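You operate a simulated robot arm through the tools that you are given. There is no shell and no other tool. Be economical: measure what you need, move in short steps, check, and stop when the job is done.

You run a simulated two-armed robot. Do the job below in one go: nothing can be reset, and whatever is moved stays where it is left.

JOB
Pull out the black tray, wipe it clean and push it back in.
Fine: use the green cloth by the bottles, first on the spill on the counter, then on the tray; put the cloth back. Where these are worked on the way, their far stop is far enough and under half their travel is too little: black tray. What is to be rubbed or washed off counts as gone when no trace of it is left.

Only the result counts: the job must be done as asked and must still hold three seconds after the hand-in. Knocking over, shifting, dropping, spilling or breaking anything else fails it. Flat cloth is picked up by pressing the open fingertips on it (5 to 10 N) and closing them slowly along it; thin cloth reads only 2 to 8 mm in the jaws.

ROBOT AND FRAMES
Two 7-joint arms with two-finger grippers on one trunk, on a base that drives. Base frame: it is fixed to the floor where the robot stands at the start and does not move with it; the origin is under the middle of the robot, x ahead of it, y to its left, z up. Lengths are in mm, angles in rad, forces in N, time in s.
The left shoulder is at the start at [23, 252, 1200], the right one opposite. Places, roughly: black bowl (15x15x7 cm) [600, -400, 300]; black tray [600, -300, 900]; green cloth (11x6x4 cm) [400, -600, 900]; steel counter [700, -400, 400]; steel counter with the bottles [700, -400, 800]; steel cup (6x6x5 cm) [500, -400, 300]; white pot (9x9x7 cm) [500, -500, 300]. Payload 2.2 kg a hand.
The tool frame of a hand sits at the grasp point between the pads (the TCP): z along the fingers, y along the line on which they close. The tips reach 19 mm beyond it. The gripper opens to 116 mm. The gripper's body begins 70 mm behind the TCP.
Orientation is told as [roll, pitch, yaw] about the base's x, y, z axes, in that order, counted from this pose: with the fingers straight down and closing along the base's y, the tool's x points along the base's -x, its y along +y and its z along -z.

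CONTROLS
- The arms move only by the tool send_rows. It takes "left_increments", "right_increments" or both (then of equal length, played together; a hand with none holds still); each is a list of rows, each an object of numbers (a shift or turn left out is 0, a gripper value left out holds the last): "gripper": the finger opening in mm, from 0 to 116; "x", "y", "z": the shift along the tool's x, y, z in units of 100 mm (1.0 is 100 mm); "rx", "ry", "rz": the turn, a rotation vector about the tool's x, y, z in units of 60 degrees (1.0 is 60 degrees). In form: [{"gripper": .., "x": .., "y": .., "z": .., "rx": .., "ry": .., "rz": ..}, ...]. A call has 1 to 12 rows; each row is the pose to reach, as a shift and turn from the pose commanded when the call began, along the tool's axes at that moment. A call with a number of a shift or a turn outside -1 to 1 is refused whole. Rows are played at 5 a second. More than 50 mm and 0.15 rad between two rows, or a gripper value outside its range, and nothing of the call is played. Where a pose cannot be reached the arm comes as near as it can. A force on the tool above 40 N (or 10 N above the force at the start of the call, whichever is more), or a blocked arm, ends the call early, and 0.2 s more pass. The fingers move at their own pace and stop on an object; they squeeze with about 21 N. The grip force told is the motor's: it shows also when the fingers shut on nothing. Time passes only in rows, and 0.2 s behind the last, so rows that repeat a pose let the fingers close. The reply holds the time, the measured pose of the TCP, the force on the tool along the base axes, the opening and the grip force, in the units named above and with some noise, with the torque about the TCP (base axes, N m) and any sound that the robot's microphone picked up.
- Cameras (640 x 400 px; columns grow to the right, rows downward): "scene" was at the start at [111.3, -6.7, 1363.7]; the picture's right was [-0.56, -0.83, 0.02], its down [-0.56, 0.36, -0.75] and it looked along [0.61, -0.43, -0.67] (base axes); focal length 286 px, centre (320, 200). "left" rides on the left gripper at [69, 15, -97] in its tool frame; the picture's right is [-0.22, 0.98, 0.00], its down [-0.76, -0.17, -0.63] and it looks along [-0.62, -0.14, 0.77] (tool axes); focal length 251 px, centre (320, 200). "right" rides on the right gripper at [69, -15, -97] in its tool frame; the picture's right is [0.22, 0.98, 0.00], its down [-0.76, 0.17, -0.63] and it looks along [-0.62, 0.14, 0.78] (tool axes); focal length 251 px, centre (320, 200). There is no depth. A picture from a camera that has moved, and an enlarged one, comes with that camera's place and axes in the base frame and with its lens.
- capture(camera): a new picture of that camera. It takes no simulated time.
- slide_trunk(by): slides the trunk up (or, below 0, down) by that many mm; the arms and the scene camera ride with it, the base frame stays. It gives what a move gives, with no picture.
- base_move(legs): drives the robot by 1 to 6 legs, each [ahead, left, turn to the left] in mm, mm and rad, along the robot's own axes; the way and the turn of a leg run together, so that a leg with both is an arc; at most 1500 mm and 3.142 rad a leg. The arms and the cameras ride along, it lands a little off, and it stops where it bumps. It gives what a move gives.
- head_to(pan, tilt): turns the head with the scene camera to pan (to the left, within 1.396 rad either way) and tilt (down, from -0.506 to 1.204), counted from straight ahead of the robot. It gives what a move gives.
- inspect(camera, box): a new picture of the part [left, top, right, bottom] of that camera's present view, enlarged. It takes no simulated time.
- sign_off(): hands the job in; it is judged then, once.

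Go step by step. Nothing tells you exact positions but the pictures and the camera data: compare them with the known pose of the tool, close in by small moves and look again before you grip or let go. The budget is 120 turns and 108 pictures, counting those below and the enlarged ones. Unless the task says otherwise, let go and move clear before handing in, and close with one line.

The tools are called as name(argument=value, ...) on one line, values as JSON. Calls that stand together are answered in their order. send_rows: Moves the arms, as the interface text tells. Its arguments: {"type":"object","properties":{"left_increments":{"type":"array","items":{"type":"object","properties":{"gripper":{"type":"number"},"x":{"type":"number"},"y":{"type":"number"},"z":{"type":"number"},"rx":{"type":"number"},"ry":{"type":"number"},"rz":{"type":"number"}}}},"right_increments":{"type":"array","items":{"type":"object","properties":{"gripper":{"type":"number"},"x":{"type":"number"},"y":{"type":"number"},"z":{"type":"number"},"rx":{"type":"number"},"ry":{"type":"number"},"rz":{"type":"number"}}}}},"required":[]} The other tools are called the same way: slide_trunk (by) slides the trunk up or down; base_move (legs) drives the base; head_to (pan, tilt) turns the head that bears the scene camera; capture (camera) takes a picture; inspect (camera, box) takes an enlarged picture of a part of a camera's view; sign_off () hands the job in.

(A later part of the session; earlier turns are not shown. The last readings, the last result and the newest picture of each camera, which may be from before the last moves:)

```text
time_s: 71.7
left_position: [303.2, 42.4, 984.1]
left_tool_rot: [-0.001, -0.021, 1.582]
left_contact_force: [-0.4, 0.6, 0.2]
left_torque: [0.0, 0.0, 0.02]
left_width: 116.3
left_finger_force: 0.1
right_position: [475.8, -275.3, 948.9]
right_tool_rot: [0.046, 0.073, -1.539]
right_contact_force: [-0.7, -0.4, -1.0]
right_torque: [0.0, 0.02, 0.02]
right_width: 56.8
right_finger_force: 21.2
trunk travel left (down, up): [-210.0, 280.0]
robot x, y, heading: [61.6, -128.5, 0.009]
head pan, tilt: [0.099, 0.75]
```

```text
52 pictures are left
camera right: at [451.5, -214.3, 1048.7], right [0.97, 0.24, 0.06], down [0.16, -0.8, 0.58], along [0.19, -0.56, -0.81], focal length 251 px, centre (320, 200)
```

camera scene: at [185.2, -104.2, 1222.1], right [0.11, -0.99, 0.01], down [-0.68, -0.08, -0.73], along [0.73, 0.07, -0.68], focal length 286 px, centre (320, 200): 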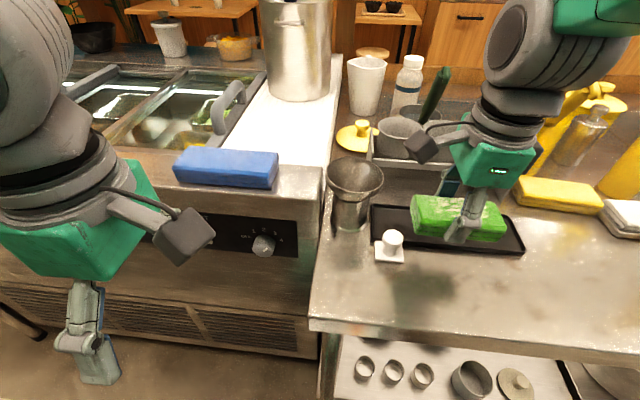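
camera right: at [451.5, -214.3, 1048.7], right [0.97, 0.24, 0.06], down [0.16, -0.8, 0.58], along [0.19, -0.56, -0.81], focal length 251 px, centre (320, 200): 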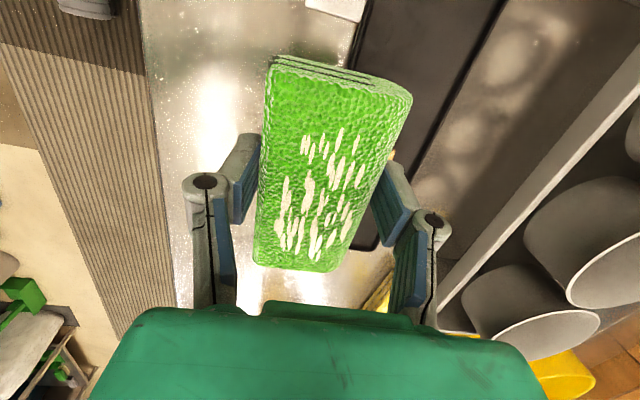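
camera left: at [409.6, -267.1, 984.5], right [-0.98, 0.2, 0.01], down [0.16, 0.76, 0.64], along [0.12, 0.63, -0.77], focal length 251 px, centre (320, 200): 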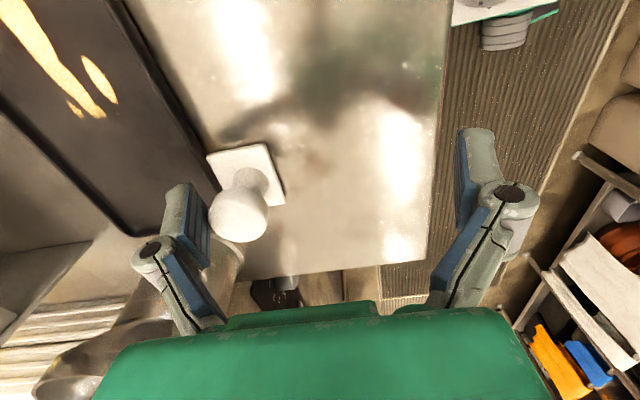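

send_rows(right_increments=[{"x": -0.05, "y": 0.2, "rx": 0.044, "ry": -0.05}, {"x": -0.1, "y": 0.4, "rx": 0.044, "ry": -0.05}, {"x": -0.16, "y": 0.62, "rx": 0.044, "ry": -0.05}, {"x": -0.16, "y": 0.62, "rx": 0.044, "ry": -0.05}])

inspect(camera="scene", box=[320, 120, 580, 290])

```text
time_s: 72.7
left_position: [301.4, 62.6, 981.9]
left_tool_rot: [-0.002, -0.004, 1.582]
left_contact_force: [0.0, 0.3, 0.1]
left_torque: [-0.04, -0.04, 0.01]
left_width: 116.1
left_finger_force: 0.1
right_position: [537.8, -269.3, 952.3]
right_tool_rot: [0.001, 0.003, -1.54]
right_contact_force: [-0.4, 0.8, -0.6]
right_torque: [-0.1, -0.02, 0.02]
right_width: 56.9
right_finger_force: 21.1
trunk travel left (down, up): [-210.0, 280.0]
robot x, y, heading: [64.8, -120.5, 0.007]
head pan, tilt: [0.099, 0.75]
```

```text
2.35 times, centred on (450, 205) of scene
camera zoom: at [185.2, -103.8, 1222.2], right [0.11, -0.99, 0.01], down [-0.68, -0.08, -0.73], along [0.73, 0.08, -0.68], focal length 674 px, centre (14, 188)
```

zoom: 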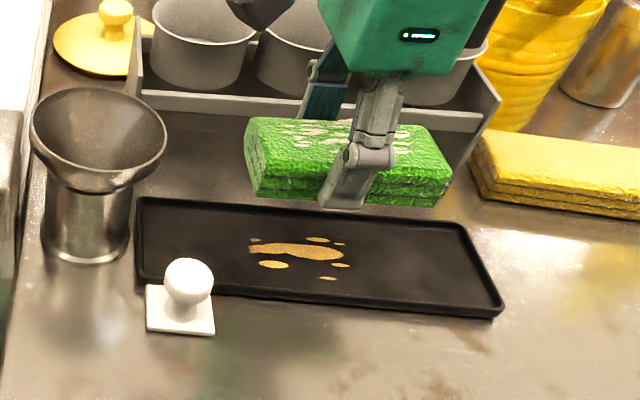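

send_rows(right_increments=[{"z": 0.2}, {"z": 0.4}, {"z": 0.52}, {"z": 0.58}, {"z": 0.61}, {"z": 0.63}])

inspect(camera="scene", box=[320, 120, 580, 290])

```text
time_s: 74.1
left_position: [303.8, 32.5, 985.3]
left_tool_rot: [-0.003, -0.028, 1.583]
left_contact_force: [0.6, -0.2, -0.3]
left_torque: [0.1, 0.0, 0.05]
left_width: 116.1
left_finger_force: 0.1
right_position: [536.1, -299.1, 886.1]
right_tool_rot: [0.0, 0.027, -1.544]
right_contact_force: [-1.4, -1.8, -1.0]
right_torque: [0.11, 0.03, -0.02]
right_width: 56.9
right_finger_force: 21.4
trunk travel left (down, up): [-210.0, 280.0]
robot x, y, heading: [61.9, -125.9, 0.013]
head pan, tilt: [0.099, 0.75]
```

```text
2.35 times, centred on (450, 205) of scene
camera zoom: at [186.5, -135.4, 1222.2], right [0.11, -0.99, -0.01], down [-0.68, -0.07, -0.73], along [0.72, 0.09, -0.68], focal length 674 px, centre (14, 188)
```

zoom: 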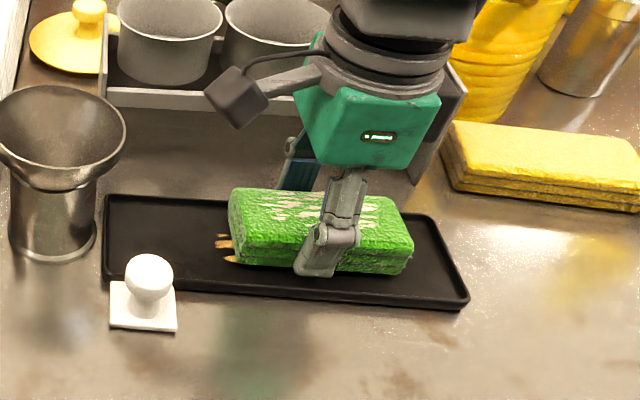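

The cloth is on the tray next to the stain. I'll press lightly and rub along y with small x offsets.

send_rows(right_increments=[{"z": 0.02}, {"x": 0.2, "z": 0.025}, {"x": 0.45, "z": 0.025}, {"x": 0.6, "z": 0.03}, {"x": 0.3, "y": 0.04, "z": 0.03}, {"x": 0.0, "y": 0.05, "z": 0.03}, {"x": 0.3, "y": 0.05, "z": 0.03}, {"x": 0.6, "y": 0.0, "z": 0.03}, {"x": 0.3, "y": -0.05, "z": 0.03}, {"x": 0.0, "y": -0.05, "z": 0.03}, {"x": 0.3, "y": 0.0, "z": 0.03}, {"x": 0.0, "y": 0.0, "z": 0.03}])

```text
time_s: 76.7
left_position: [302.1, 45.4, 983.9]
left_tool_rot: [-0.002, -0.02, 1.58]
left_contact_force: [-0.2, 0.0, 1.0]
left_torque: [-0.03, 0.03, 0.0]
left_width: 115.8
left_finger_force: 0.1
right_position: [538.1, -287.7, 885.8]
right_tool_rot: [0.004, 0.024, -1.543]
right_contact_force: [0.5, -0.2, -1.0]
right_torque: [0.03, -0.02, 0.01]
right_width: 56.9
right_finger_force: 21.6
trunk travel left (down, up): [-210.0, 280.0]
robot x, y, heading: [63.1, -130.2, 0.013]
head pan, tilt: [0.099, 0.75]
```

send_rows(right_increments=[{"z": 0.01}, {"z": 0.02}])

send_rows(right_increments=[{"z": 0.01}, {"z": 0.02}])

inspect(camera="scene", box=[320, 120, 580, 290])

```text
time_s: 77.3
left_position: [303.0, 45.0, 984.1]
left_tool_rot: [-0.002, -0.019, 1.58]
left_contact_force: [0.6, 0.5, -0.5]
left_torque: [-0.01, 0.02, -0.03]
left_width: 116.1
left_finger_force: 0.1
right_position: [538.8, -286.7, 885.7]
right_tool_rot: [0.005, 0.024, -1.546]
right_contact_force: [-0.1, 0.0, -1.8]
right_torque: [0.04, 0.0, -0.02]
right_width: 57.0
right_finger_force: 20.7
trunk travel left (down, up): [-210.0, 280.0]
robot x, y, heading: [62.6, -124.7, 0.012]
head pan, tilt: [0.099, 0.75]
```

```text
time_s: 77.9
left_position: [302.0, 52.0, 983.5]
left_tool_rot: [-0.003, -0.011, 1.582]
left_contact_force: [0.5, 0.1, -0.8]
left_torque: [0.02, 0.02, -0.03]
left_width: 116.0
left_finger_force: 0.0
right_position: [539.2, -283.1, 885.0]
right_tool_rot: [0.006, 0.027, -1.548]
right_contact_force: [-0.5, 0.0, -1.2]
right_torque: [-0.01, 0.01, -0.01]
right_width: 57.1
right_finger_force: 21.5
trunk travel left (down, up): [-210.0, 280.0]
robot x, y, heading: [64.0, -126.5, 0.012]
head pan, tilt: [0.099, 0.75]
```

```text
2.35 times, centred on (450, 205) of scene
camera zoom: at [186.1, -112.2, 1222.1], right [0.11, -0.99, 0.0], down [-0.68, -0.08, -0.73], along [0.72, 0.08, -0.68], focal length 674 px, centre (14, 188)
```

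zoom: 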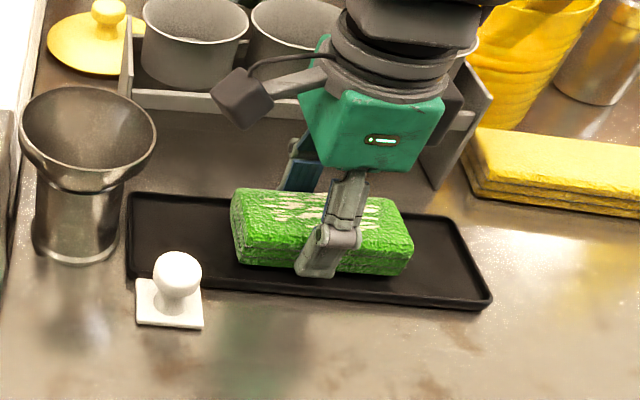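

slide_trunk(by=-3)

```text
time_s: 78.5
left_position: [302.9, 49.5, 980.6]
left_tool_rot: [-0.002, -0.015, 1.583]
left_contact_force: [0.7, 0.4, -0.4]
left_torque: [0.01, 0.02, 0.01]
left_width: 115.7
left_finger_force: 0.0
right_position: [540.2, -286.9, 881.4]
right_tool_rot: [0.006, 0.027, -1.55]
right_contact_force: [-0.2, -2.9, 5.9]
right_torque: [-0.46, -0.04, -0.02]
right_width: 57.0
right_finger_force: 21.6
trunk travel left (down, up): [-207.0, 283.0]
robot x, y, heading: [61.2, -127.8, 0.016]
head pan, tilt: [0.099, 0.75]
```

Contact is made at about 6 N. I'll rub now.

send_rows(right_increments=[{"ry": -0.02, "z": 0.01}, {"x": 0.2, "ry": -0.02, "z": 0.01}, {"x": 0.4, "ry": -0.02, "z": 0.01}, {"x": 0.2, "y": 0.04, "ry": -0.02, "z": 0.01}, {"x": -0.1, "y": 0.05, "ry": -0.02, "z": 0.01}, {"x": -0.3, "y": 0.05, "ry": -0.02, "z": 0.01}, {"x": -0.1, "y": -0.02, "ry": -0.02, "z": 0.01}, {"x": 0.2, "y": -0.05, "ry": -0.02, "z": 0.01}, {"x": 0.4, "y": -0.05, "ry": -0.02, "z": 0.01}, {"x": 0.2, "y": 0.0, "ry": -0.02, "z": 0.01}, {"x": -0.1, "y": 0.0, "ry": -0.02, "z": 0.01}, {"x": -0.3, "ry": -0.02, "z": 0.01}])

send_rows(right_increments=[{"z": -0.15}, {"z": -0.35}, {"z": -0.5, "x": -0.2}, {"z": -0.6, "x": -0.6}, {"z": -0.6, "x": -1.0}])

inspect(camera="scene", box=[320, 120, 580, 290])

```text
time_s: 79.8
left_position: [300.9, 50.5, 981.3]
left_tool_rot: [-0.004, -0.015, 1.581]
left_contact_force: [-0.2, 0.8, -0.1]
left_torque: [0.02, 0.02, 0.01]
left_width: 116.2
left_finger_force: 0.1
right_position: [547.8, -296.7, 880.0]
right_tool_rot: [0.018, -0.001, -1.535]
right_contact_force: [-0.7, 7.5, 15.5]
right_torque: [-0.01, 0.23, -0.08]
right_width: 57.2
right_finger_force: 20.8
trunk travel left (down, up): [-207.0, 283.0]
robot x, y, heading: [61.2, -127.6, 0.009]
head pan, tilt: [0.099, 0.75]
stopped in row 6 (right hand): the force on the tool passed its limit at 52 N (the readings are from after the stop); the commanded pose is now the measured one
```

```text
time_s: 81.0
left_position: [301.2, 44.5, 982.5]
left_tool_rot: [-0.003, -0.02, 1.584]
left_contact_force: [0.3, -0.4, 0.6]
left_torque: [0.05, 0.03, 0.02]
left_width: 115.9
left_finger_force: 0.1
right_position: [548.6, -403.9, 937.6]
right_tool_rot: [0.015, 0.001, -1.534]
right_contact_force: [1.3, -0.9, 0.4]
right_torque: [0.03, -0.02, -0.01]
right_width: 56.9
right_finger_force: 20.8
trunk travel left (down, up): [-207.0, 283.0]
robot x, y, heading: [59.4, -125.0, 0.01]
head pan, tilt: [0.099, 0.75]
```

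```text
2.35 times, centred on (450, 205) of scene
camera zoom: at [187.0, -120.6, 1219.1], right [0.11, -0.99, 0.0], down [-0.68, -0.07, -0.73], along [0.72, 0.08, -0.68], focal length 674 px, centre (14, 188)
```

zoom: 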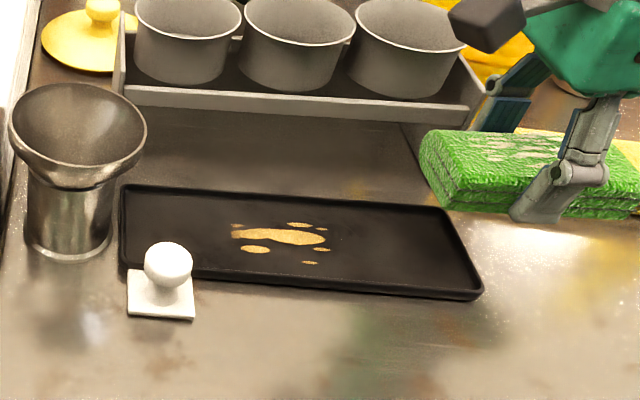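

The stain is still there because the contact was too brief. I'll go back and rub longer with steadier pressure.

send_rows(right_increments=[{"x": 0.4, "y": -0.03}, {"x": 0.8, "y": -0.07}, {"x": 1.0, "y": -0.09}, {"x": 1.0, "y": -0.09, "z": 0.2}, {"x": 1.0, "y": -0.09, "z": 0.4}, {"x": 1.0, "y": -0.09, "z": 0.5}])

send_rows(right_increments=[{"x": 0.2}, {"x": 0.25, "z": 0.03}, {"x": 0.25, "z": 0.05}, {"x": 0.25, "z": 0.06}])

```text
time_s: 82.4
left_position: [301.0, 50.4, 981.5]
left_tool_rot: [-0.004, -0.014, 1.583]
left_contact_force: [-0.3, 0.5, -0.1]
left_torque: [0.0, 0.02, 0.01]
left_width: 116.1
left_finger_force: 0.0
right_position: [541.7, -299.2, 897.7]
right_tool_rot: [0.027, 0.015, -1.544]
right_contact_force: [0.0, -0.4, -0.2]
right_torque: [-0.03, -0.01, 0.04]
right_width: 56.7
right_finger_force: 21.5
trunk travel left (down, up): [-207.0, 283.0]
robot x, y, heading: [63.6, -129.1, 0.007]
head pan, tilt: [0.099, 0.75]
```

```text
time_s: 83.4
left_position: [301.8, 47.6, 980.2]
left_tool_rot: [-0.005, -0.016, 1.584]
left_contact_force: [-0.6, -0.1, 0.1]
left_torque: [0.01, 0.0, 0.01]
left_width: 115.8
left_finger_force: 0.1
right_position: [541.2, -280.7, 892.5]
right_tool_rot: [0.02, 0.05, -1.569]
right_contact_force: [-0.3, -0.1, -0.7]
right_torque: [0.01, 0.0, -0.03]
right_width: 56.8
right_finger_force: 21.5
trunk travel left (down, up): [-207.0, 283.0]
robot x, y, heading: [61.8, -127.8, 0.017]
head pan, tilt: [0.099, 0.75]
```

The right arm is near its reach limit here. I'll raise the trunk a bit, drive 30 mm ahead and re-aim.

slide_trunk(by=30)

base_move(legs=[[32, 0, 0]])

send_rows(right_increments=[{"y": -0.15}, {"y": -0.32}, {"y": -0.32}, {"y": -0.32}, {"y": -0.32}, {"y": -0.32}])

send_rows(right_increments=[{"z": 0.0}, {"z": 0.0}])

inspect(camera="scene", box=[320, 120, 580, 290])

```text
time_s: 84.2
left_position: [301.1, 49.4, 1011.0]
left_tool_rot: [-0.005, -0.015, 1.583]
left_contact_force: [0.0, -0.6, -1.0]
left_torque: [-0.02, 0.02, 0.01]
left_width: 115.9
left_finger_force: 0.0
right_position: [541.5, -282.1, 922.4]
right_tool_rot: [0.019, 0.05, -1.568]
right_contact_force: [0.2, -0.3, -0.8]
right_torque: [0.02, -0.01, -0.01]
right_width: 56.8
right_finger_force: 20.7
trunk travel left (down, up): [-237.0, 253.0]
robot x, y, heading: [61.7, -125.1, 0.016]
head pan, tilt: [0.099, 0.75]
```

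```text
time_s: 85.2
left_position: [331.2, 47.3, 1011.8]
left_tool_rot: [-0.005, -0.016, 1.583]
left_contact_force: [0.9, 0.0, -0.3]
left_torque: [0.01, 0.04, 0.02]
left_width: 116.0
left_finger_force: 0.0
right_position: [568.8, -281.9, 925.5]
right_tool_rot: [0.014, 0.059, -1.57]
right_contact_force: [0.4, 0.0, -0.6]
right_torque: [0.0, 0.0, 0.04]
right_width: 56.9
right_finger_force: 20.8
trunk travel left (down, up): [-237.0, 253.0]
robot x, y, heading: [92.9, -125.4, 0.01]
head pan, tilt: [0.099, 0.75]
stopped in leg 1: the force on the tool passed its limit at 55 N (the readings are from after the stop); the commanded pose is now the measured one
```

```text
time_s: 86.6
left_position: [329.0, 48.9, 1012.2]
left_tool_rot: [-0.006, -0.016, 1.582]
left_contact_force: [0.6, 0.8, -0.3]
left_torque: [-0.03, 0.01, 0.0]
left_width: 116.3
left_finger_force: 0.1
right_position: [536.9, -281.2, 925.4]
right_tool_rot: [0.016, 0.055, -1.568]
right_contact_force: [-0.1, -0.5, -1.3]
right_torque: [0.02, -0.01, 0.01]
right_width: 56.9
right_finger_force: 20.7
trunk travel left (down, up): [-237.0, 253.0]
robot x, y, heading: [92.7, -126.6, 0.017]
head pan, tilt: [0.099, 0.75]
```

```text
time_s: 87.2
left_position: [329.9, 49.0, 1011.3]
left_tool_rot: [-0.006, -0.015, 1.582]
left_contact_force: [-1.0, 0.4, -0.7]
left_torque: [0.01, 0.0, -0.01]
left_width: 115.9
left_finger_force: 0.1
right_position: [535.9, -281.0, 926.7]
right_tool_rot: [0.016, 0.056, -1.57]
right_contact_force: [-0.7, 0.4, 0.1]
right_torque: [0.02, -0.04, 0.02]
right_width: 56.8
right_finger_force: 20.9
trunk travel left (down, up): [-237.0, 253.0]
robot x, y, heading: [93.3, -126.8, 0.011]
head pan, tilt: [0.099, 0.75]
```

```text
2.35 times, centred on (450, 205) of scene
camera zoom: at [216.8, -115.1, 1249.2], right [0.11, -0.99, 0.0], down [-0.68, -0.08, -0.73], along [0.72, 0.08, -0.68], focal length 674 px, centre (14, 188)
```

zoom: 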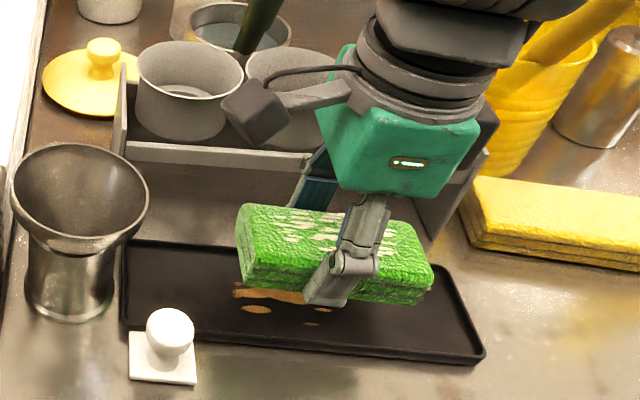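

The hand touched something during that drive. I'll check whether the rack or cups moved.

capture(camera="scene")

inspect(camera="scene", box=[310, 80, 560, 240])

capture(camera="right")

```text
46 pictures are left
camera scene: at [216.8, -115.1, 1249.2], right [0.11, -0.99, 0.0], down [-0.68, -0.08, -0.73], along [0.72, 0.08, -0.68], focal length 286 px, centre (320, 200)
```

scene: 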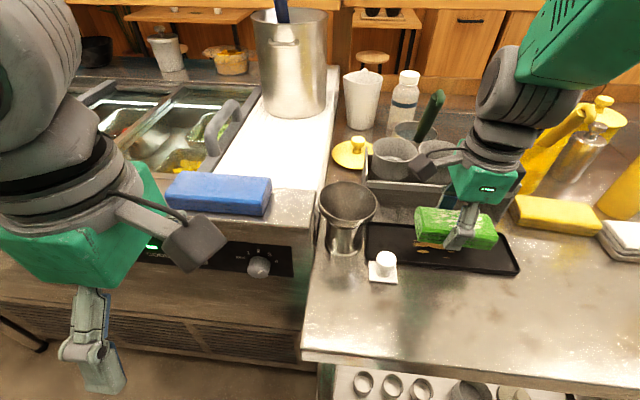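

```text
2.50 times, centred on (435, 160) of scene
camera zoom: at [216.8, -115.1, 1249.2], right [0.11, -0.99, 0.0], down [-0.68, -0.08, -0.73], along [0.72, 0.08, -0.68], focal length 716 px, centre (32, 300)
```

zoom: 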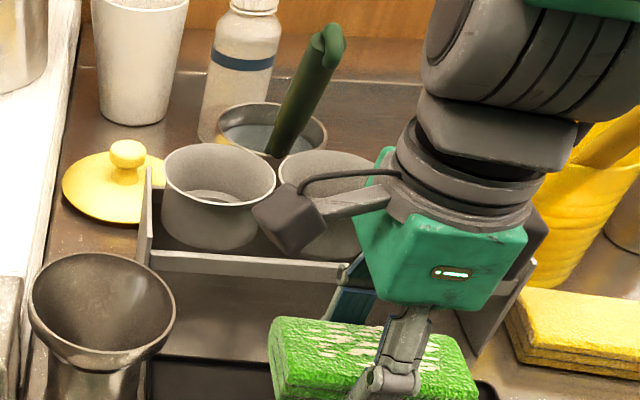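

```text
44 pictures are left
camera right: at [517.6, -216.7, 1025.5], right [0.98, 0.22, 0.03], down [0.16, -0.79, 0.59], along [0.15, -0.57, -0.81], focal length 251 px, centre (320, 200)
```

right: 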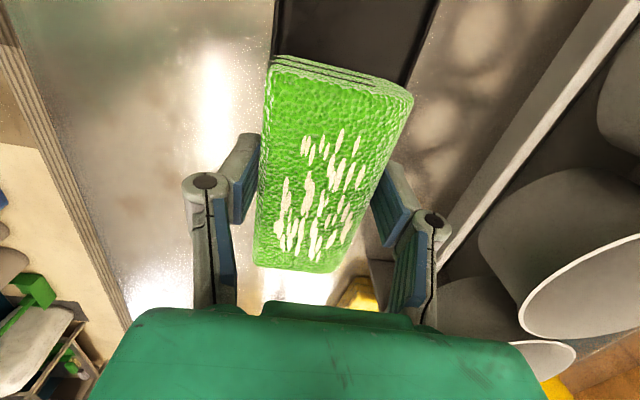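

The rack and cups look unmoved and the robot is steady here. I'll level the tool and lower it.

send_rows(right_increments=[{"ry": -0.053, "rx": 0.015, "z": 0.1}, {"ry": -0.053, "rx": 0.015, "z": 0.25}, {"ry": -0.053, "rx": 0.015, "z": 0.36}, {"ry": -0.053, "rx": 0.015, "z": 0.4}])

```text
time_s: 88.2
left_position: [328.5, 48.4, 1012.8]
left_tool_rot: [-0.005, -0.016, 1.583]
left_contact_force: [-0.8, -0.5, 0.8]
left_torque: [0.0, -0.03, 0.01]
left_width: 115.9
left_finger_force: 0.0
right_position: [544.5, -279.1, 904.2]
right_tool_rot: [0.028, 0.049, -1.588]
right_contact_force: [0.5, 0.0, -1.2]
right_torque: [0.02, 0.02, 0.0]
right_width: 57.0
right_finger_force: 20.2
trunk travel left (down, up): [-237.0, 253.0]
robot x, y, heading: [93.3, -128.2, 0.015]
head pan, tilt: [0.099, 0.75]
```

Height relative to the shoulder is the limit, so I'll raise the hand and lower the trunk.

send_rows(right_increments=[{"z": -0.3, "y": -0.04}, {"z": -0.6, "y": -0.08}, {"z": -0.9, "y": -0.08}, {"z": -1.0, "y": -0.08}])

slide_trunk(by=-90)

send_rows(right_increments=[{"ry": 0.0}, {"ry": 0.0}, {"ry": 0.0}])

```text
time_s: 89.2
left_position: [330.1, 49.0, 1011.6]
left_tool_rot: [-0.004, -0.012, 1.583]
left_contact_force: [0.8, -0.5, 0.5]
left_torque: [-0.01, 0.02, -0.02]
left_width: 116.1
left_finger_force: 0.2
right_position: [528.2, -280.5, 988.3]
right_tool_rot: [-0.001, 0.018, -1.576]
right_contact_force: [0.0, -0.1, -0.5]
right_torque: [-0.02, 0.02, 0.01]
right_width: 57.2
right_finger_force: 20.9
trunk travel left (down, up): [-237.0, 253.0]
robot x, y, heading: [95.3, -128.2, 0.01]
head pan, tilt: [0.099, 0.75]
```

```text
time_s: 90.4
left_position: [329.4, 48.2, 922.1]
left_tool_rot: [-0.008, -0.017, 1.584]
left_contact_force: [0.8, -0.2, -0.8]
left_torque: [-0.01, 0.0, 0.03]
left_width: 115.9
left_finger_force: 0.1
right_position: [529.6, -279.6, 900.2]
right_tool_rot: [0.003, 0.019, -1.573]
right_contact_force: [-0.6, 1.4, 0.1]
right_torque: [0.0, 0.02, 0.01]
right_width: 57.3
right_finger_force: 21.0
trunk travel left (down, up): [-147.0, 343.0]
robot x, y, heading: [90.9, -126.4, 0.015]
head pan, tilt: [0.099, 0.75]
```

```text
time_s: 91.2
left_position: [329.9, 48.3, 922.0]
left_tool_rot: [-0.006, -0.013, 1.584]
left_contact_force: [0.1, 0.2, -0.2]
left_torque: [-0.01, 0.03, 0.0]
left_width: 115.8
left_finger_force: 0.0
right_position: [529.5, -280.2, 899.8]
right_tool_rot: [-0.003, 0.017, -1.575]
right_contact_force: [-0.4, 0.4, -0.3]
right_torque: [0.01, 0.03, -0.02]
right_width: 56.8
right_finger_force: 20.9
trunk travel left (down, up): [-147.0, 343.0]
robot x, y, heading: [92.5, -126.3, 0.018]
head pan, tilt: [0.099, 0.75]
```

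send_rows(right_increments=[{"y": 0.08, "ry": -0.016}, {"y": 0.08, "ry": -0.016, "z": 0.1}, {"y": 0.08, "ry": -0.016, "z": 0.16}, {"y": 0.08, "ry": -0.016, "z": 0.18}])

send_rows(right_increments=[{"z": 0.01}, {"z": 0.015}])

```text
time_s: 92.2
left_position: [329.4, 47.8, 922.6]
left_tool_rot: [-0.006, -0.016, 1.584]
left_contact_force: [0.3, -0.4, 0.1]
left_torque: [-0.02, 0.0, 0.0]
left_width: 116.0
left_finger_force: 0.0
right_position: [538.3, -280.1, 888.7]
right_tool_rot: [0.015, 0.011, -1.575]
right_contact_force: [-1.3, 0.1, -0.2]
right_torque: [-0.01, 0.04, 0.0]
right_width: 56.8
right_finger_force: 21.4
trunk travel left (down, up): [-147.0, 343.0]
robot x, y, heading: [92.2, -127.7, 0.014]
head pan, tilt: [0.099, 0.75]
```

```text
time_s: 92.8
left_position: [329.2, 48.9, 921.3]
left_tool_rot: [-0.006, -0.016, 1.584]
left_contact_force: [0.3, -0.5, -0.2]
left_torque: [-0.04, -0.03, 0.01]
left_width: 115.8
left_finger_force: 0.1
right_position: [538.9, -281.3, 886.0]
right_tool_rot: [0.012, 0.012, -1.58]
right_contact_force: [0.6, -0.2, -0.2]
right_torque: [0.0, 0.01, -0.02]
right_width: 57.0
right_finger_force: 21.0
trunk travel left (down, up): [-147.0, 343.0]
robot x, y, heading: [93.5, -128.8, 0.017]
head pan, tilt: [0.099, 0.75]
```

slide_trunk(by=-5)

send_rows(right_increments=[{"z": 0.0}])

```text
time_s: 93.3
left_position: [329.6, 48.9, 917.5]
left_tool_rot: [-0.008, -0.014, 1.583]
left_contact_force: [-1.4, -0.6, 0.2]
left_torque: [-0.03, 0.0, -0.01]
left_width: 116.0
left_finger_force: 0.0
right_position: [538.3, -281.2, 881.3]
right_tool_rot: [0.013, 0.012, -1.581]
right_contact_force: [0.0, -0.1, 13.4]
right_torque: [-0.73, 0.18, -0.14]
right_width: 57.0
right_finger_force: 20.9
trunk travel left (down, up): [-142.0, 348.0]
robot x, y, heading: [92.5, -128.6, 0.015]
head pan, tilt: [0.099, 0.75]
```

```text
time_s: 93.8
left_position: [328.5, 48.1, 917.7]
left_tool_rot: [-0.005, -0.014, 1.583]
left_contact_force: [0.7, 0.5, -0.7]
left_torque: [-0.03, -0.04, -0.03]
left_width: 115.8
left_finger_force: 0.2
right_position: [539.1, -281.5, 880.3]
right_tool_rot: [0.012, 0.012, -1.581]
right_contact_force: [1.7, 0.7, 22.4]
right_torque: [-0.14, 0.01, -0.03]
right_width: 56.7
right_finger_force: 21.3
trunk travel left (down, up): [-142.0, 348.0]
robot x, y, heading: [92.5, -126.2, 0.007]
head pan, tilt: [0.099, 0.75]
```

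Contact is firm at about 20 N, so I'll rub with short strokes.

send_rows(right_increments=[{"z": -0.005}, {"x": 0.2, "z": -0.005}, {"x": 0.3, "z": -0.005}, {"x": 0.0, "y": 0.04, "z": -0.005}, {"x": -0.3, "y": 0.04, "z": -0.005}, {"x": 0.0, "y": 0.0, "z": -0.005}, {"x": 0.3, "y": -0.04, "z": -0.005}, {"x": 0.0, "y": -0.05, "z": -0.005}, {"x": -0.3, "y": -0.04, "z": -0.005}, {"x": 0.0, "y": 0.0, "z": -0.005}, {"x": 0.3, "y": 0.0, "z": -0.005}, {"x": 0.0, "y": 0.0, "z": -0.005}])

send_rows(right_increments=[{"x": -0.2}, {"x": -0.3}, {"x": 0.0, "y": 0.04}, {"x": 0.3, "y": 0.05}, {"x": 0.0, "y": 0.0}, {"x": -0.3, "y": -0.04}, {"x": 0.0, "y": -0.05}, {"x": 0.0, "y": 0.0}])

send_rows(right_increments=[{"z": -0.15}, {"z": -0.35}, {"z": -0.5, "x": -0.3}, {"z": -0.5, "x": -0.7}, {"z": -0.5, "x": -1.0}])

inspect(camera="scene", box=[320, 120, 580, 290])

```text
time_s: 94.3
left_position: [329.0, 48.8, 917.0]
left_tool_rot: [-0.005, -0.017, 1.584]
left_contact_force: [1.3, -0.1, 0.5]
left_torque: [-0.01, 0.03, -0.04]
left_width: 115.9
left_finger_force: 0.1
right_position: [541.1, -280.7, 880.0]
right_tool_rot: [0.012, 0.011, -1.586]
right_contact_force: [-1.1, 0.6, 11.1]
right_torque: [-0.15, 0.05, 0.16]
right_width: 56.9
right_finger_force: 21.5
trunk travel left (down, up): [-142.0, 348.0]
robot x, y, heading: [91.5, -127.2, 0.014]
head pan, tilt: [0.099, 0.75]
stopped in row 2 (right hand): the force on the tool passed its limit at 50 N (the readings are from after the stop); the commanded pose is now the measured one
```

```text
time_s: 95.1
left_position: [329.0, 35.7, 918.4]
left_tool_rot: [-0.006, -0.026, 1.58]
left_contact_force: [0.3, 0.2, 0.7]
left_torque: [-0.03, 0.01, -0.01]
left_width: 116.1
left_finger_force: 0.0
right_position: [545.8, -301.6, 880.6]
right_tool_rot: [0.014, 0.003, -1.594]
right_contact_force: [-1.3, -11.1, 8.7]
right_torque: [0.43, 0.11, 0.35]
right_width: 57.0
right_finger_force: 21.3
trunk travel left (down, up): [-142.0, 348.0]
robot x, y, heading: [93.6, -131.6, 0.01]
head pan, tilt: [0.099, 0.75]
stopped in row 4 (right hand): the force on the tool passed its limit at 45 N (the readings are from after the stop); the commanded pose is now the measured one
```

```text
time_s: 96.3
left_position: [328.1, 40.4, 918.1]
left_tool_rot: [-0.007, -0.021, 1.578]
left_contact_force: [-0.3, 0.0, 0.7]
left_torque: [-0.02, 0.0, 0.0]
left_width: 116.1
left_finger_force: 0.1
right_position: [541.9, -396.3, 931.1]
right_tool_rot: [0.015, -0.001, -1.592]
right_contact_force: [-0.1, 0.3, -0.7]
right_torque: [0.03, -0.03, 0.0]
right_width: 56.9
right_finger_force: 20.9
trunk travel left (down, up): [-142.0, 348.0]
robot x, y, heading: [93.6, -128.4, 0.007]
head pan, tilt: [0.099, 0.75]
```

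```text
2.35 times, centred on (450, 205) of scene
camera zoom: at [216.7, -118.4, 1154.2], right [0.11, -0.99, 0.0], down [-0.68, -0.08, -0.73], along [0.73, 0.08, -0.68], focal length 674 px, centre (14, 188)
```

zoom: 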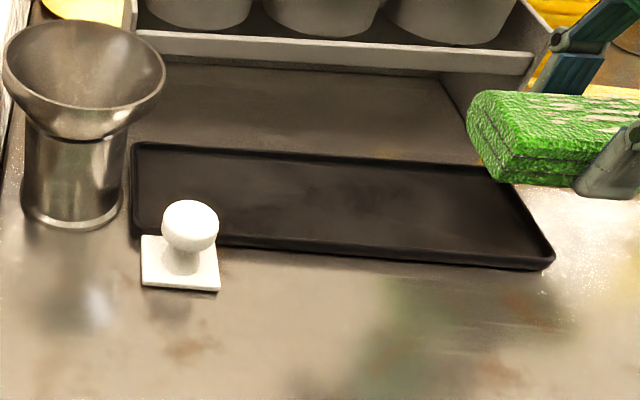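

The tray looks clean. I'll look closer for residue.

inspect(camera="scene", box=[370, 170, 550, 240])

```text
3.56 times, centred on (460, 205) of scene
camera zoom: at [216.7, -118.4, 1154.2], right [0.11, -0.99, 0.0], down [-0.68, -0.08, -0.73], along [0.73, 0.08, -0.68], focal length 1018 px, centre (-178, 182)
```

zoom: 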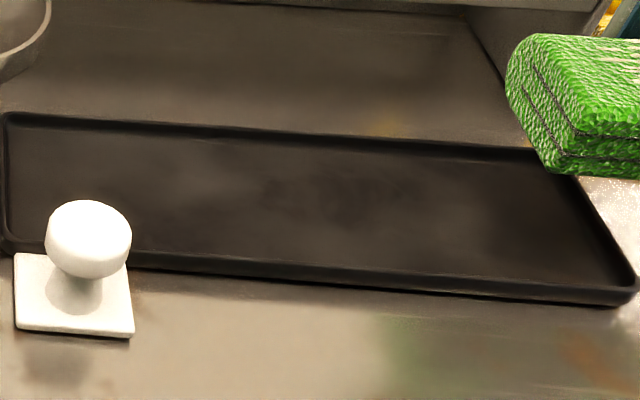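

The tray is clean. Now I'll return the cloth: pull the hand back, restore the original yaw and drive right.

send_rows(right_increments=[{"y": -0.25, "z": -0.2, "rz": -0.05}, {"y": -0.5, "z": -0.25, "rz": -0.1}, {"y": -0.75, "z": -0.25, "rz": -0.16}, {"y": -1.0, "z": -0.25, "rz": -0.214}])

base_move(legs=[[0, -155, 0]])

send_rows(right_increments=[{"x": 0.0}, {"x": 0.0}, {"x": 0.0}, {"x": 0.0}, {"x": 0.0}, {"x": 0.0}, {"x": 0.0}, {"x": 0.0}, {"x": 0.0}, {"x": 0.0}])

send_rows(right_increments=[{"x": 0.0}, {"x": 0.0}])

capture(camera="scene")

```text
time_s: 97.3
left_position: [329.5, 40.5, 918.1]
left_tool_rot: [-0.009, -0.022, 1.58]
left_contact_force: [0.6, -0.7, -1.2]
left_torque: [-0.01, 0.02, 0.0]
left_width: 116.3
left_finger_force: 0.1
right_position: [465.8, -407.3, 937.8]
right_tool_rot: [0.016, 0.002, -1.367]
right_contact_force: [-1.0, 0.3, -1.3]
right_torque: [0.04, -0.01, -0.01]
right_width: 57.0
right_finger_force: 20.9
right hand out of reach, approached as far as the arm can: row 3, 4
trunk travel left (down, up): [-142.0, 348.0]
robot x, y, heading: [90.4, -128.8, 0.011]
head pan, tilt: [0.099, 0.75]
```

```text
time_s: 98.7
left_position: [329.9, -103.1, 916.4]
left_tool_rot: [-0.011, -0.011, 1.579]
left_contact_force: [-0.3, 0.8, 0.1]
left_torque: [-0.04, -0.04, -0.01]
left_width: 116.3
left_finger_force: 0.0
right_position: [466.3, -549.3, 940.3]
right_tool_rot: [0.012, -0.02, -1.364]
right_contact_force: [0.7, -1.0, -1.3]
right_torque: [0.07, -0.01, -0.01]
right_width: 56.9
right_finger_force: 20.8
trunk travel left (down, up): [-142.0, 348.0]
robot x, y, heading: [97.1, -280.2, 0.012]
head pan, tilt: [0.099, 0.75]
```

```text
time_s: 100.9
left_position: [328.5, -105.9, 918.6]
left_tool_rot: [-0.01, -0.015, 1.579]
left_contact_force: [0.1, 0.0, -0.8]
left_torque: [-0.01, -0.01, -0.01]
left_width: 115.7
left_finger_force: 0.0
right_position: [465.2, -552.6, 939.3]
right_tool_rot: [0.015, -0.006, -1.365]
right_contact_force: [0.1, 0.4, -0.3]
right_torque: [-0.09, 0.02, 0.02]
right_width: 57.1
right_finger_force: 20.4
trunk travel left (down, up): [-142.0, 348.0]
robot x, y, heading: [94.9, -275.4, 0.013]
head pan, tilt: [0.099, 0.75]
```

```text
time_s: 101.5
left_position: [330.2, -132.0, 922.2]
left_tool_rot: [-0.013, -0.038, 1.579]
left_contact_force: [0.1, -0.7, -0.2]
left_torque: [0.03, -0.02, 0.0]
left_width: 116.0
left_finger_force: 0.0
right_position: [464.7, -578.4, 933.1]
right_tool_rot: [0.016, 0.012, -1.368]
right_contact_force: [-0.4, -1.4, -0.8]
right_torque: [0.04, -0.01, 0.01]
right_width: 56.8
right_finger_force: 20.9
trunk travel left (down, up): [-142.0, 348.0]
robot x, y, heading: [95.6, -288.0, 0.007]
head pan, tilt: [0.099, 0.75]
```

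```text
41 pictures are left
camera scene: at [218.0, -287.9, 1154.3], right [0.11, -0.99, -0.01], down [-0.68, -0.06, -0.73], along [0.73, 0.09, -0.68], focal length 286 px, centre (320, 200)
```

scene: 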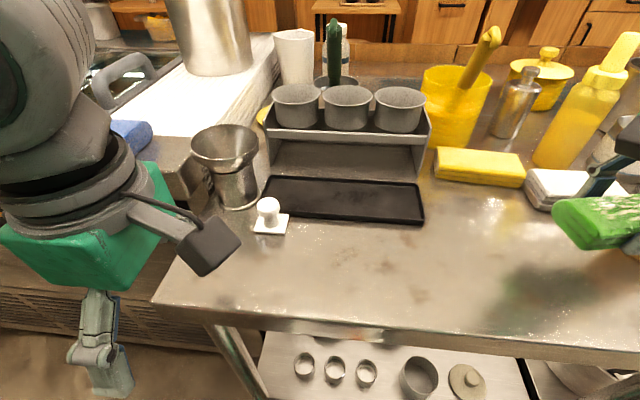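

base_move(legs=[[-40, -25, 0]])

send_rows(right_increments=[{"x": 0.0}, {"x": 0.0}, {"x": 0.0}, {"x": 0.0}, {"x": 0.0}, {"x": 0.0}, {"x": 0.0}, {"x": 0.0}, {"x": 0.0}, {"x": 0.0}, {"x": 0.0}, {"x": 0.0}])

send_rows(right_increments=[{"x": 0.0}, {"x": 0.0}])

send_rows(right_increments=[{"x": 0.0}, {"x": 0.0}])

head_to(pan=-0.5, tilt=0.8)

capture(camera="scene")

```text
time_s: 102.4
left_position: [287.7, -131.5, 917.9]
left_tool_rot: [-0.006, -0.016, 1.58]
left_contact_force: [-1.5, 0.8, 0.4]
left_torque: [-0.06, -0.04, 0.02]
left_width: 116.2
left_finger_force: 0.2
right_position: [423.7, -579.5, 938.9]
right_tool_rot: [0.018, 0.005, -1.372]
right_contact_force: [-0.4, 0.7, -0.7]
right_torque: [-0.03, -0.03, 0.0]
right_width: 57.1
right_finger_force: 21.0
trunk travel left (down, up): [-142.0, 348.0]
robot x, y, heading: [57.0, -304.1, 0.006]
head pan, tilt: [0.099, 0.75]
```

```text
time_s: 105.0
left_position: [287.5, -113.9, 914.3]
left_tool_rot: [-0.003, -0.001, 1.58]
left_contact_force: [-0.9, 0.1, 0.9]
left_torque: [-0.02, -0.05, 0.01]
left_width: 116.1
left_finger_force: 0.2
right_position: [424.7, -561.0, 943.5]
right_tool_rot: [0.02, -0.003, -1.369]
right_contact_force: [0.1, 1.1, 0.5]
right_torque: [-0.09, -0.01, -0.02]
right_width: 56.9
right_finger_force: 20.6
trunk travel left (down, up): [-142.0, 348.0]
robot x, y, heading: [56.7, -299.9, 0.011]
head pan, tilt: [0.099, 0.75]
```

```text
time_s: 105.6
left_position: [287.6, -134.1, 916.6]
left_tool_rot: [-0.001, -0.016, 1.581]
left_contact_force: [-0.3, 0.5, -0.6]
left_torque: [0.01, 0.0, -0.03]
left_width: 115.9
left_finger_force: 0.0
right_position: [423.5, -583.7, 937.2]
right_tool_rot: [0.019, 0.022, -1.377]
right_contact_force: [0.7, -0.3, -0.4]
right_torque: [0.01, -0.03, 0.02]
right_width: 56.9
right_finger_force: 20.9
trunk travel left (down, up): [-142.0, 348.0]
robot x, y, heading: [52.7, -302.7, 0.013]
head pan, tilt: [0.099, 0.75]
```

```text
time_s: 106.2
left_position: [289.5, -142.0, 919.4]
left_tool_rot: [-0.006, -0.027, 1.58]
left_contact_force: [-0.1, -0.3, -0.2]
left_torque: [0.04, 0.0, 0.01]
left_width: 115.9
left_finger_force: 0.1
right_position: [424.9, -592.0, 935.0]
right_tool_rot: [0.017, 0.015, -1.373]
right_contact_force: [0.4, -0.3, -1.0]
right_torque: [0.03, -0.01, 0.02]
right_width: 56.9
right_finger_force: 20.8
trunk travel left (down, up): [-142.0, 348.0]
robot x, y, heading: [55.8, -309.6, 0.008]
head pan, tilt: [0.099, 0.75]
```

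```text
time_s: 107.2
left_position: [287.1, -135.9, 918.2]
left_tool_rot: [-0.005, -0.019, 1.578]
left_contact_force: [0.1, -0.4, 0.7]
left_torque: [0.0, 0.01, -0.01]
left_width: 116.1
left_finger_force: 0.1
right_position: [424.7, -584.9, 937.1]
right_tool_rot: [0.019, 0.025, -1.374]
right_contact_force: [0.3, 0.0, -0.5]
right_torque: [0.03, -0.05, 0.01]
right_width: 56.8
right_finger_force: 20.9
trunk travel left (down, up): [-142.0, 348.0]
robot x, y, heading: [56.8, -302.1, 0.007]
head pan, tilt: [-0.499, 0.799]
```

```text
40 pictures are left
camera scene: at [174.9, -330.5, 1151.0], right [-0.26, -0.97, 0.0], down [-0.69, 0.19, -0.7], along [0.68, -0.18, -0.71], focal length 286 px, centre (320, 200)
```

scene: 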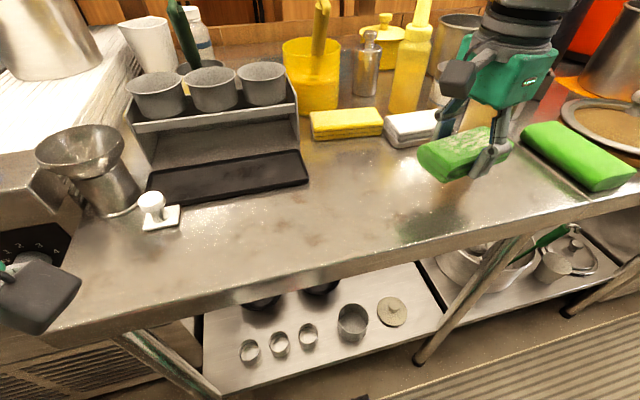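

I'm above the cloth's old place, so I'll lower it in steps.

send_rows(right_increments=[{"x": -0.08, "y": -0.01, "z": 0.15, "rx": 0.018, "ry": -0.02}, {"x": -0.08, "y": -0.01, "z": 0.3, "rx": 0.018, "ry": -0.02}, {"x": -0.08, "y": -0.01, "z": 0.42, "rx": 0.018, "ry": -0.02}, {"x": -0.08, "y": -0.01, "z": 0.45, "rx": 0.018, "ry": -0.02}])

send_rows(right_increments=[{"z": 0.0}, {"z": 0.0}])

```text
time_s: 108.2
left_position: [287.1, -127.4, 916.2]
left_tool_rot: [-0.002, -0.012, 1.581]
left_contact_force: [-0.1, -0.8, -0.2]
left_torque: [0.0, -0.04, 0.03]
left_width: 115.7
left_finger_force: 0.2
right_position: [426.0, -582.6, 893.8]
right_tool_rot: [-0.002, -0.018, -1.369]
right_contact_force: [-0.1, -0.1, 0.1]
right_torque: [-0.02, 0.0, 0.01]
right_width: 56.8
right_finger_force: 20.8
trunk travel left (down, up): [-142.0, 348.0]
robot x, y, heading: [54.5, -299.2, 0.008]
head pan, tilt: [-0.499, 0.799]
```

```text
time_s: 108.8
left_position: [287.1, -137.2, 917.2]
left_tool_rot: [-0.004, -0.02, 1.58]
left_contact_force: [0.0, 0.9, 0.3]
left_torque: [0.0, 0.0, -0.02]
left_width: 115.8
left_finger_force: 0.0
right_position: [424.3, -591.8, 891.2]
right_tool_rot: [-0.001, -0.006, -1.374]
right_contact_force: [0.0, -1.1, -0.8]
right_torque: [0.02, 0.01, 0.02]
right_width: 56.9
right_finger_force: 20.8
trunk travel left (down, up): [-142.0, 348.0]
robot x, y, heading: [58.0, -299.6, 0.01]
head pan, tilt: [-0.499, 0.799]
```

send_rows(right_increments=[{"z": 0.04}, {"z": 0.07}, {"z": 0.09}])

```text
time_s: 109.6
left_position: [287.0, -134.5, 918.4]
left_tool_rot: [-0.003, -0.018, 1.582]
left_contact_force: [0.0, -0.4, 0.1]
left_torque: [-0.01, 0.01, 0.02]
left_width: 115.9
left_finger_force: 0.1
right_position: [426.3, -589.0, 883.3]
right_tool_rot: [-0.003, -0.015, -1.372]
right_contact_force: [-0.4, 0.0, -0.1]
right_torque: [0.04, 0.02, 0.0]
right_width: 57.0
right_finger_force: 20.3
trunk travel left (down, up): [-142.0, 348.0]
robot x, y, heading: [56.3, -302.3, 0.013]
head pan, tilt: [-0.499, 0.799]
```

send_rows(right_increments=[{"z": 0.015}, {"z": 0.015, "gripper": 64}, {"z": 0.015, "gripper": 76}, {"z": 0.015, "gripper": 86}, {"z": -0.3, "gripper": 86}, {"z": -0.7}, {"z": -1.0}])

capture(camera="right")

capture(camera="scene")

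```text
time_s: 111.2
left_position: [287.7, -130.1, 916.9]
left_tool_rot: [-0.002, -0.015, 1.581]
left_contact_force: [-0.6, 0.6, 0.3]
left_torque: [-0.03, 0.02, -0.01]
left_width: 116.0
left_finger_force: 0.0
right_position: [442.6, -591.0, 976.1]
right_tool_rot: [-0.003, 0.0, -1.375]
right_contact_force: [-0.3, 0.4, -0.5]
right_torque: [0.02, -0.03, 0.0]
right_width: 86.1
right_finger_force: 0.1
right hand out of reach, approached as far as the arm can: row 6, 7
trunk travel left (down, up): [-142.0, 348.0]
robot x, y, heading: [52.2, -299.9, 0.01]
head pan, tilt: [-0.499, 0.799]
```

```text
39 pictures are left
camera right: at [413.4, -528.0, 1072.8], right [0.92, 0.4, 0.0], down [0.31, -0.71, 0.63], along [0.25, -0.58, -0.78], focal length 251 px, centre (320, 200)
```

right: 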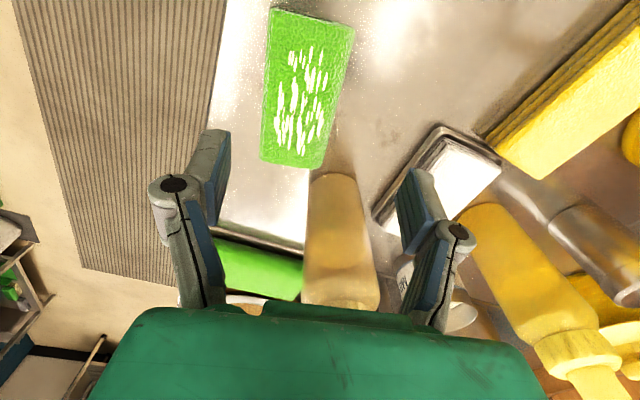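

```text
38 pictures are left
camera scene: at [177.1, -323.3, 1156.1], right [-0.27, -0.96, 0.0], down [-0.64, 0.18, -0.74], along [0.72, -0.2, -0.67], focal length 286 px, centre (320, 200)
```

scene: 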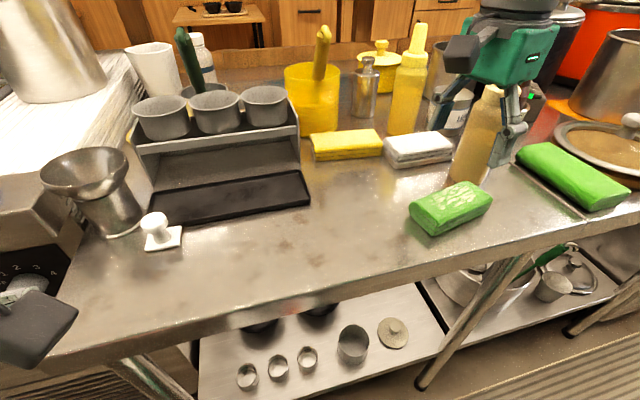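

The cloth is back in place. Next I'll drive ahead to where the robot stands steady and push the tray in by its knob with the left hand.

base_move(legs=[[40, 0, 0]])

head_to(pan=0.0, tilt=0.8)

send_rows(left_increments=[{"x": 0.2}, {"x": 0.4}, {"x": 0.55}, {"x": 0.55}, {"x": 0.55}, {"x": 0.55}, {"x": 0.55}, {"x": 0.55}])

capture(camera="left")

capture(camera="scene")

```text
time_s: 112.1
left_position: [330.4, -129.8, 916.7]
left_tool_rot: [-0.005, -0.014, 1.581]
left_contact_force: [0.1, -0.1, -0.7]
left_torque: [-0.03, 0.06, 0.02]
left_width: 116.4
left_finger_force: 0.1
right_position: [486.4, -593.7, 975.2]
right_tool_rot: [-0.005, -0.002, -1.375]
right_contact_force: [1.8, 0.2, -1.0]
right_torque: [0.02, 0.06, -0.01]
right_width: 85.9
right_finger_force: 0.0
trunk travel left (down, up): [-142.0, 348.0]
robot x, y, heading: [94.4, -302.1, 0.018]
head pan, tilt: [-0.499, 0.799]
```

```text
time_s: 113.0
left_position: [327.1, -130.3, 916.4]
left_tool_rot: [-0.004, -0.014, 1.58]
left_contact_force: [0.5, 0.9, 0.1]
left_torque: [0.02, -0.01, -0.01]
left_width: 115.9
left_finger_force: 0.1
right_position: [481.8, -592.6, 976.9]
right_tool_rot: [-0.001, -0.003, -1.373]
right_contact_force: [-0.4, 0.4, -0.1]
right_torque: [0.02, 0.02, 0.03]
right_width: 85.9
right_finger_force: 0.1
trunk travel left (down, up): [-142.0, 348.0]
robot x, y, heading: [94.2, -299.0, 0.009]
head pan, tilt: [0.0, 0.799]
```

```text
time_s: 114.8
left_position: [329.3, -185.8, 916.9]
left_tool_rot: [-0.005, -0.016, 1.582]
left_contact_force: [-0.4, 0.7, 0.5]
left_torque: [0.01, 0.03, 0.02]
left_width: 116.3
left_finger_force: 0.1
right_position: [482.3, -592.8, 975.9]
right_tool_rot: [-0.001, -0.001, -1.374]
right_contact_force: [0.0, 0.6, 0.3]
right_torque: [0.01, 0.0, -0.03]
right_width: 86.0
right_finger_force: 0.0
trunk travel left (down, up): [-142.0, 348.0]
robot x, y, heading: [93.1, -302.0, 0.008]
head pan, tilt: [0.0, 0.799]
```

```text
37 pictures are left
camera left: at [313.9, -256.2, 1012.1], right [-0.98, 0.2, 0.0], down [0.15, 0.75, 0.64], along [0.13, 0.63, -0.76], focal length 251 px, centre (320, 200)
```

left: 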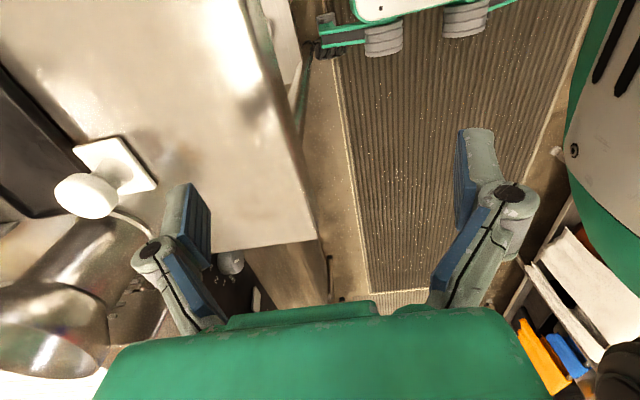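

```text
36 pictures are left
camera scene: at [217.3, -300.4, 1150.3], right [0.01, -1.0, 0.0], down [-0.72, -0.01, -0.7], along [0.7, 0.01, -0.72], focal length 286 px, centre (320, 200)
```

scene: 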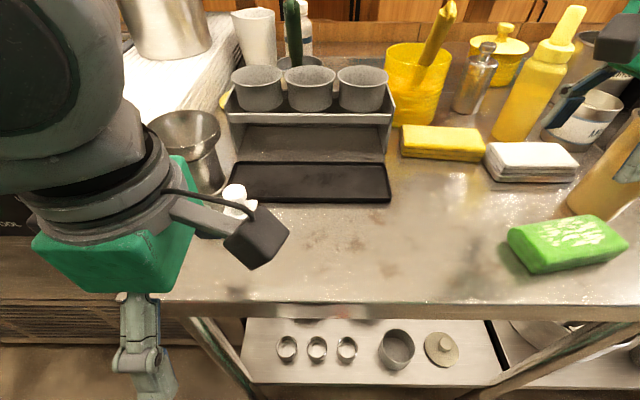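

The robot is steady and the knob is at about (479,-189). I'll lower the left hand and push ahead with the forward finger's outer face.

send_rows(left_increments=[{"z": 0.15}, {"z": 0.28}, {"z": 0.28, "y": -0.2}, {"z": 0.28, "y": -0.4}, {"z": 0.28, "y": -0.55}])

capture(camera="left")

```text
time_s: 116.0
left_position: [385.2, -183.4, 889.3]
left_tool_rot: [-0.007, -0.016, 1.581]
left_contact_force: [-0.1, 0.3, -0.1]
left_torque: [-0.02, 0.02, 0.01]
left_width: 116.0
left_finger_force: 0.0
right_position: [483.0, -593.2, 976.0]
right_tool_rot: [-0.002, -0.001, -1.373]
right_contact_force: [-0.2, -0.4, 0.2]
right_torque: [0.01, 0.02, -0.01]
right_width: 85.9
right_finger_force: 0.0
trunk travel left (down, up): [-142.0, 348.0]
robot x, y, heading: [94.9, -300.7, 0.008]
head pan, tilt: [0.0, 0.799]
```

```text
35 pictures are left
camera left: at [369.4, -254.9, 984.3], right [-0.98, 0.2, 0.0], down [0.15, 0.75, 0.65], along [0.13, 0.63, -0.76], focal length 251 px, centre (320, 200)
```

left: 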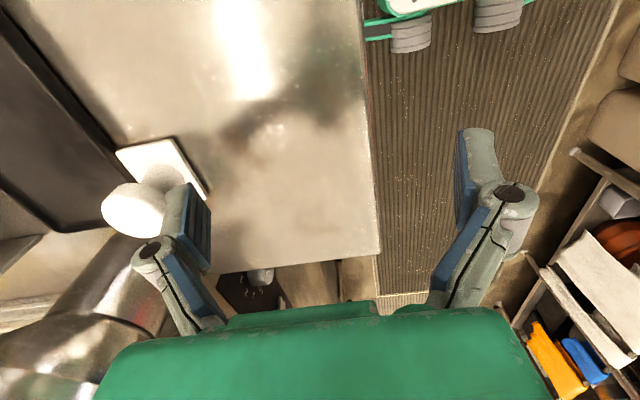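

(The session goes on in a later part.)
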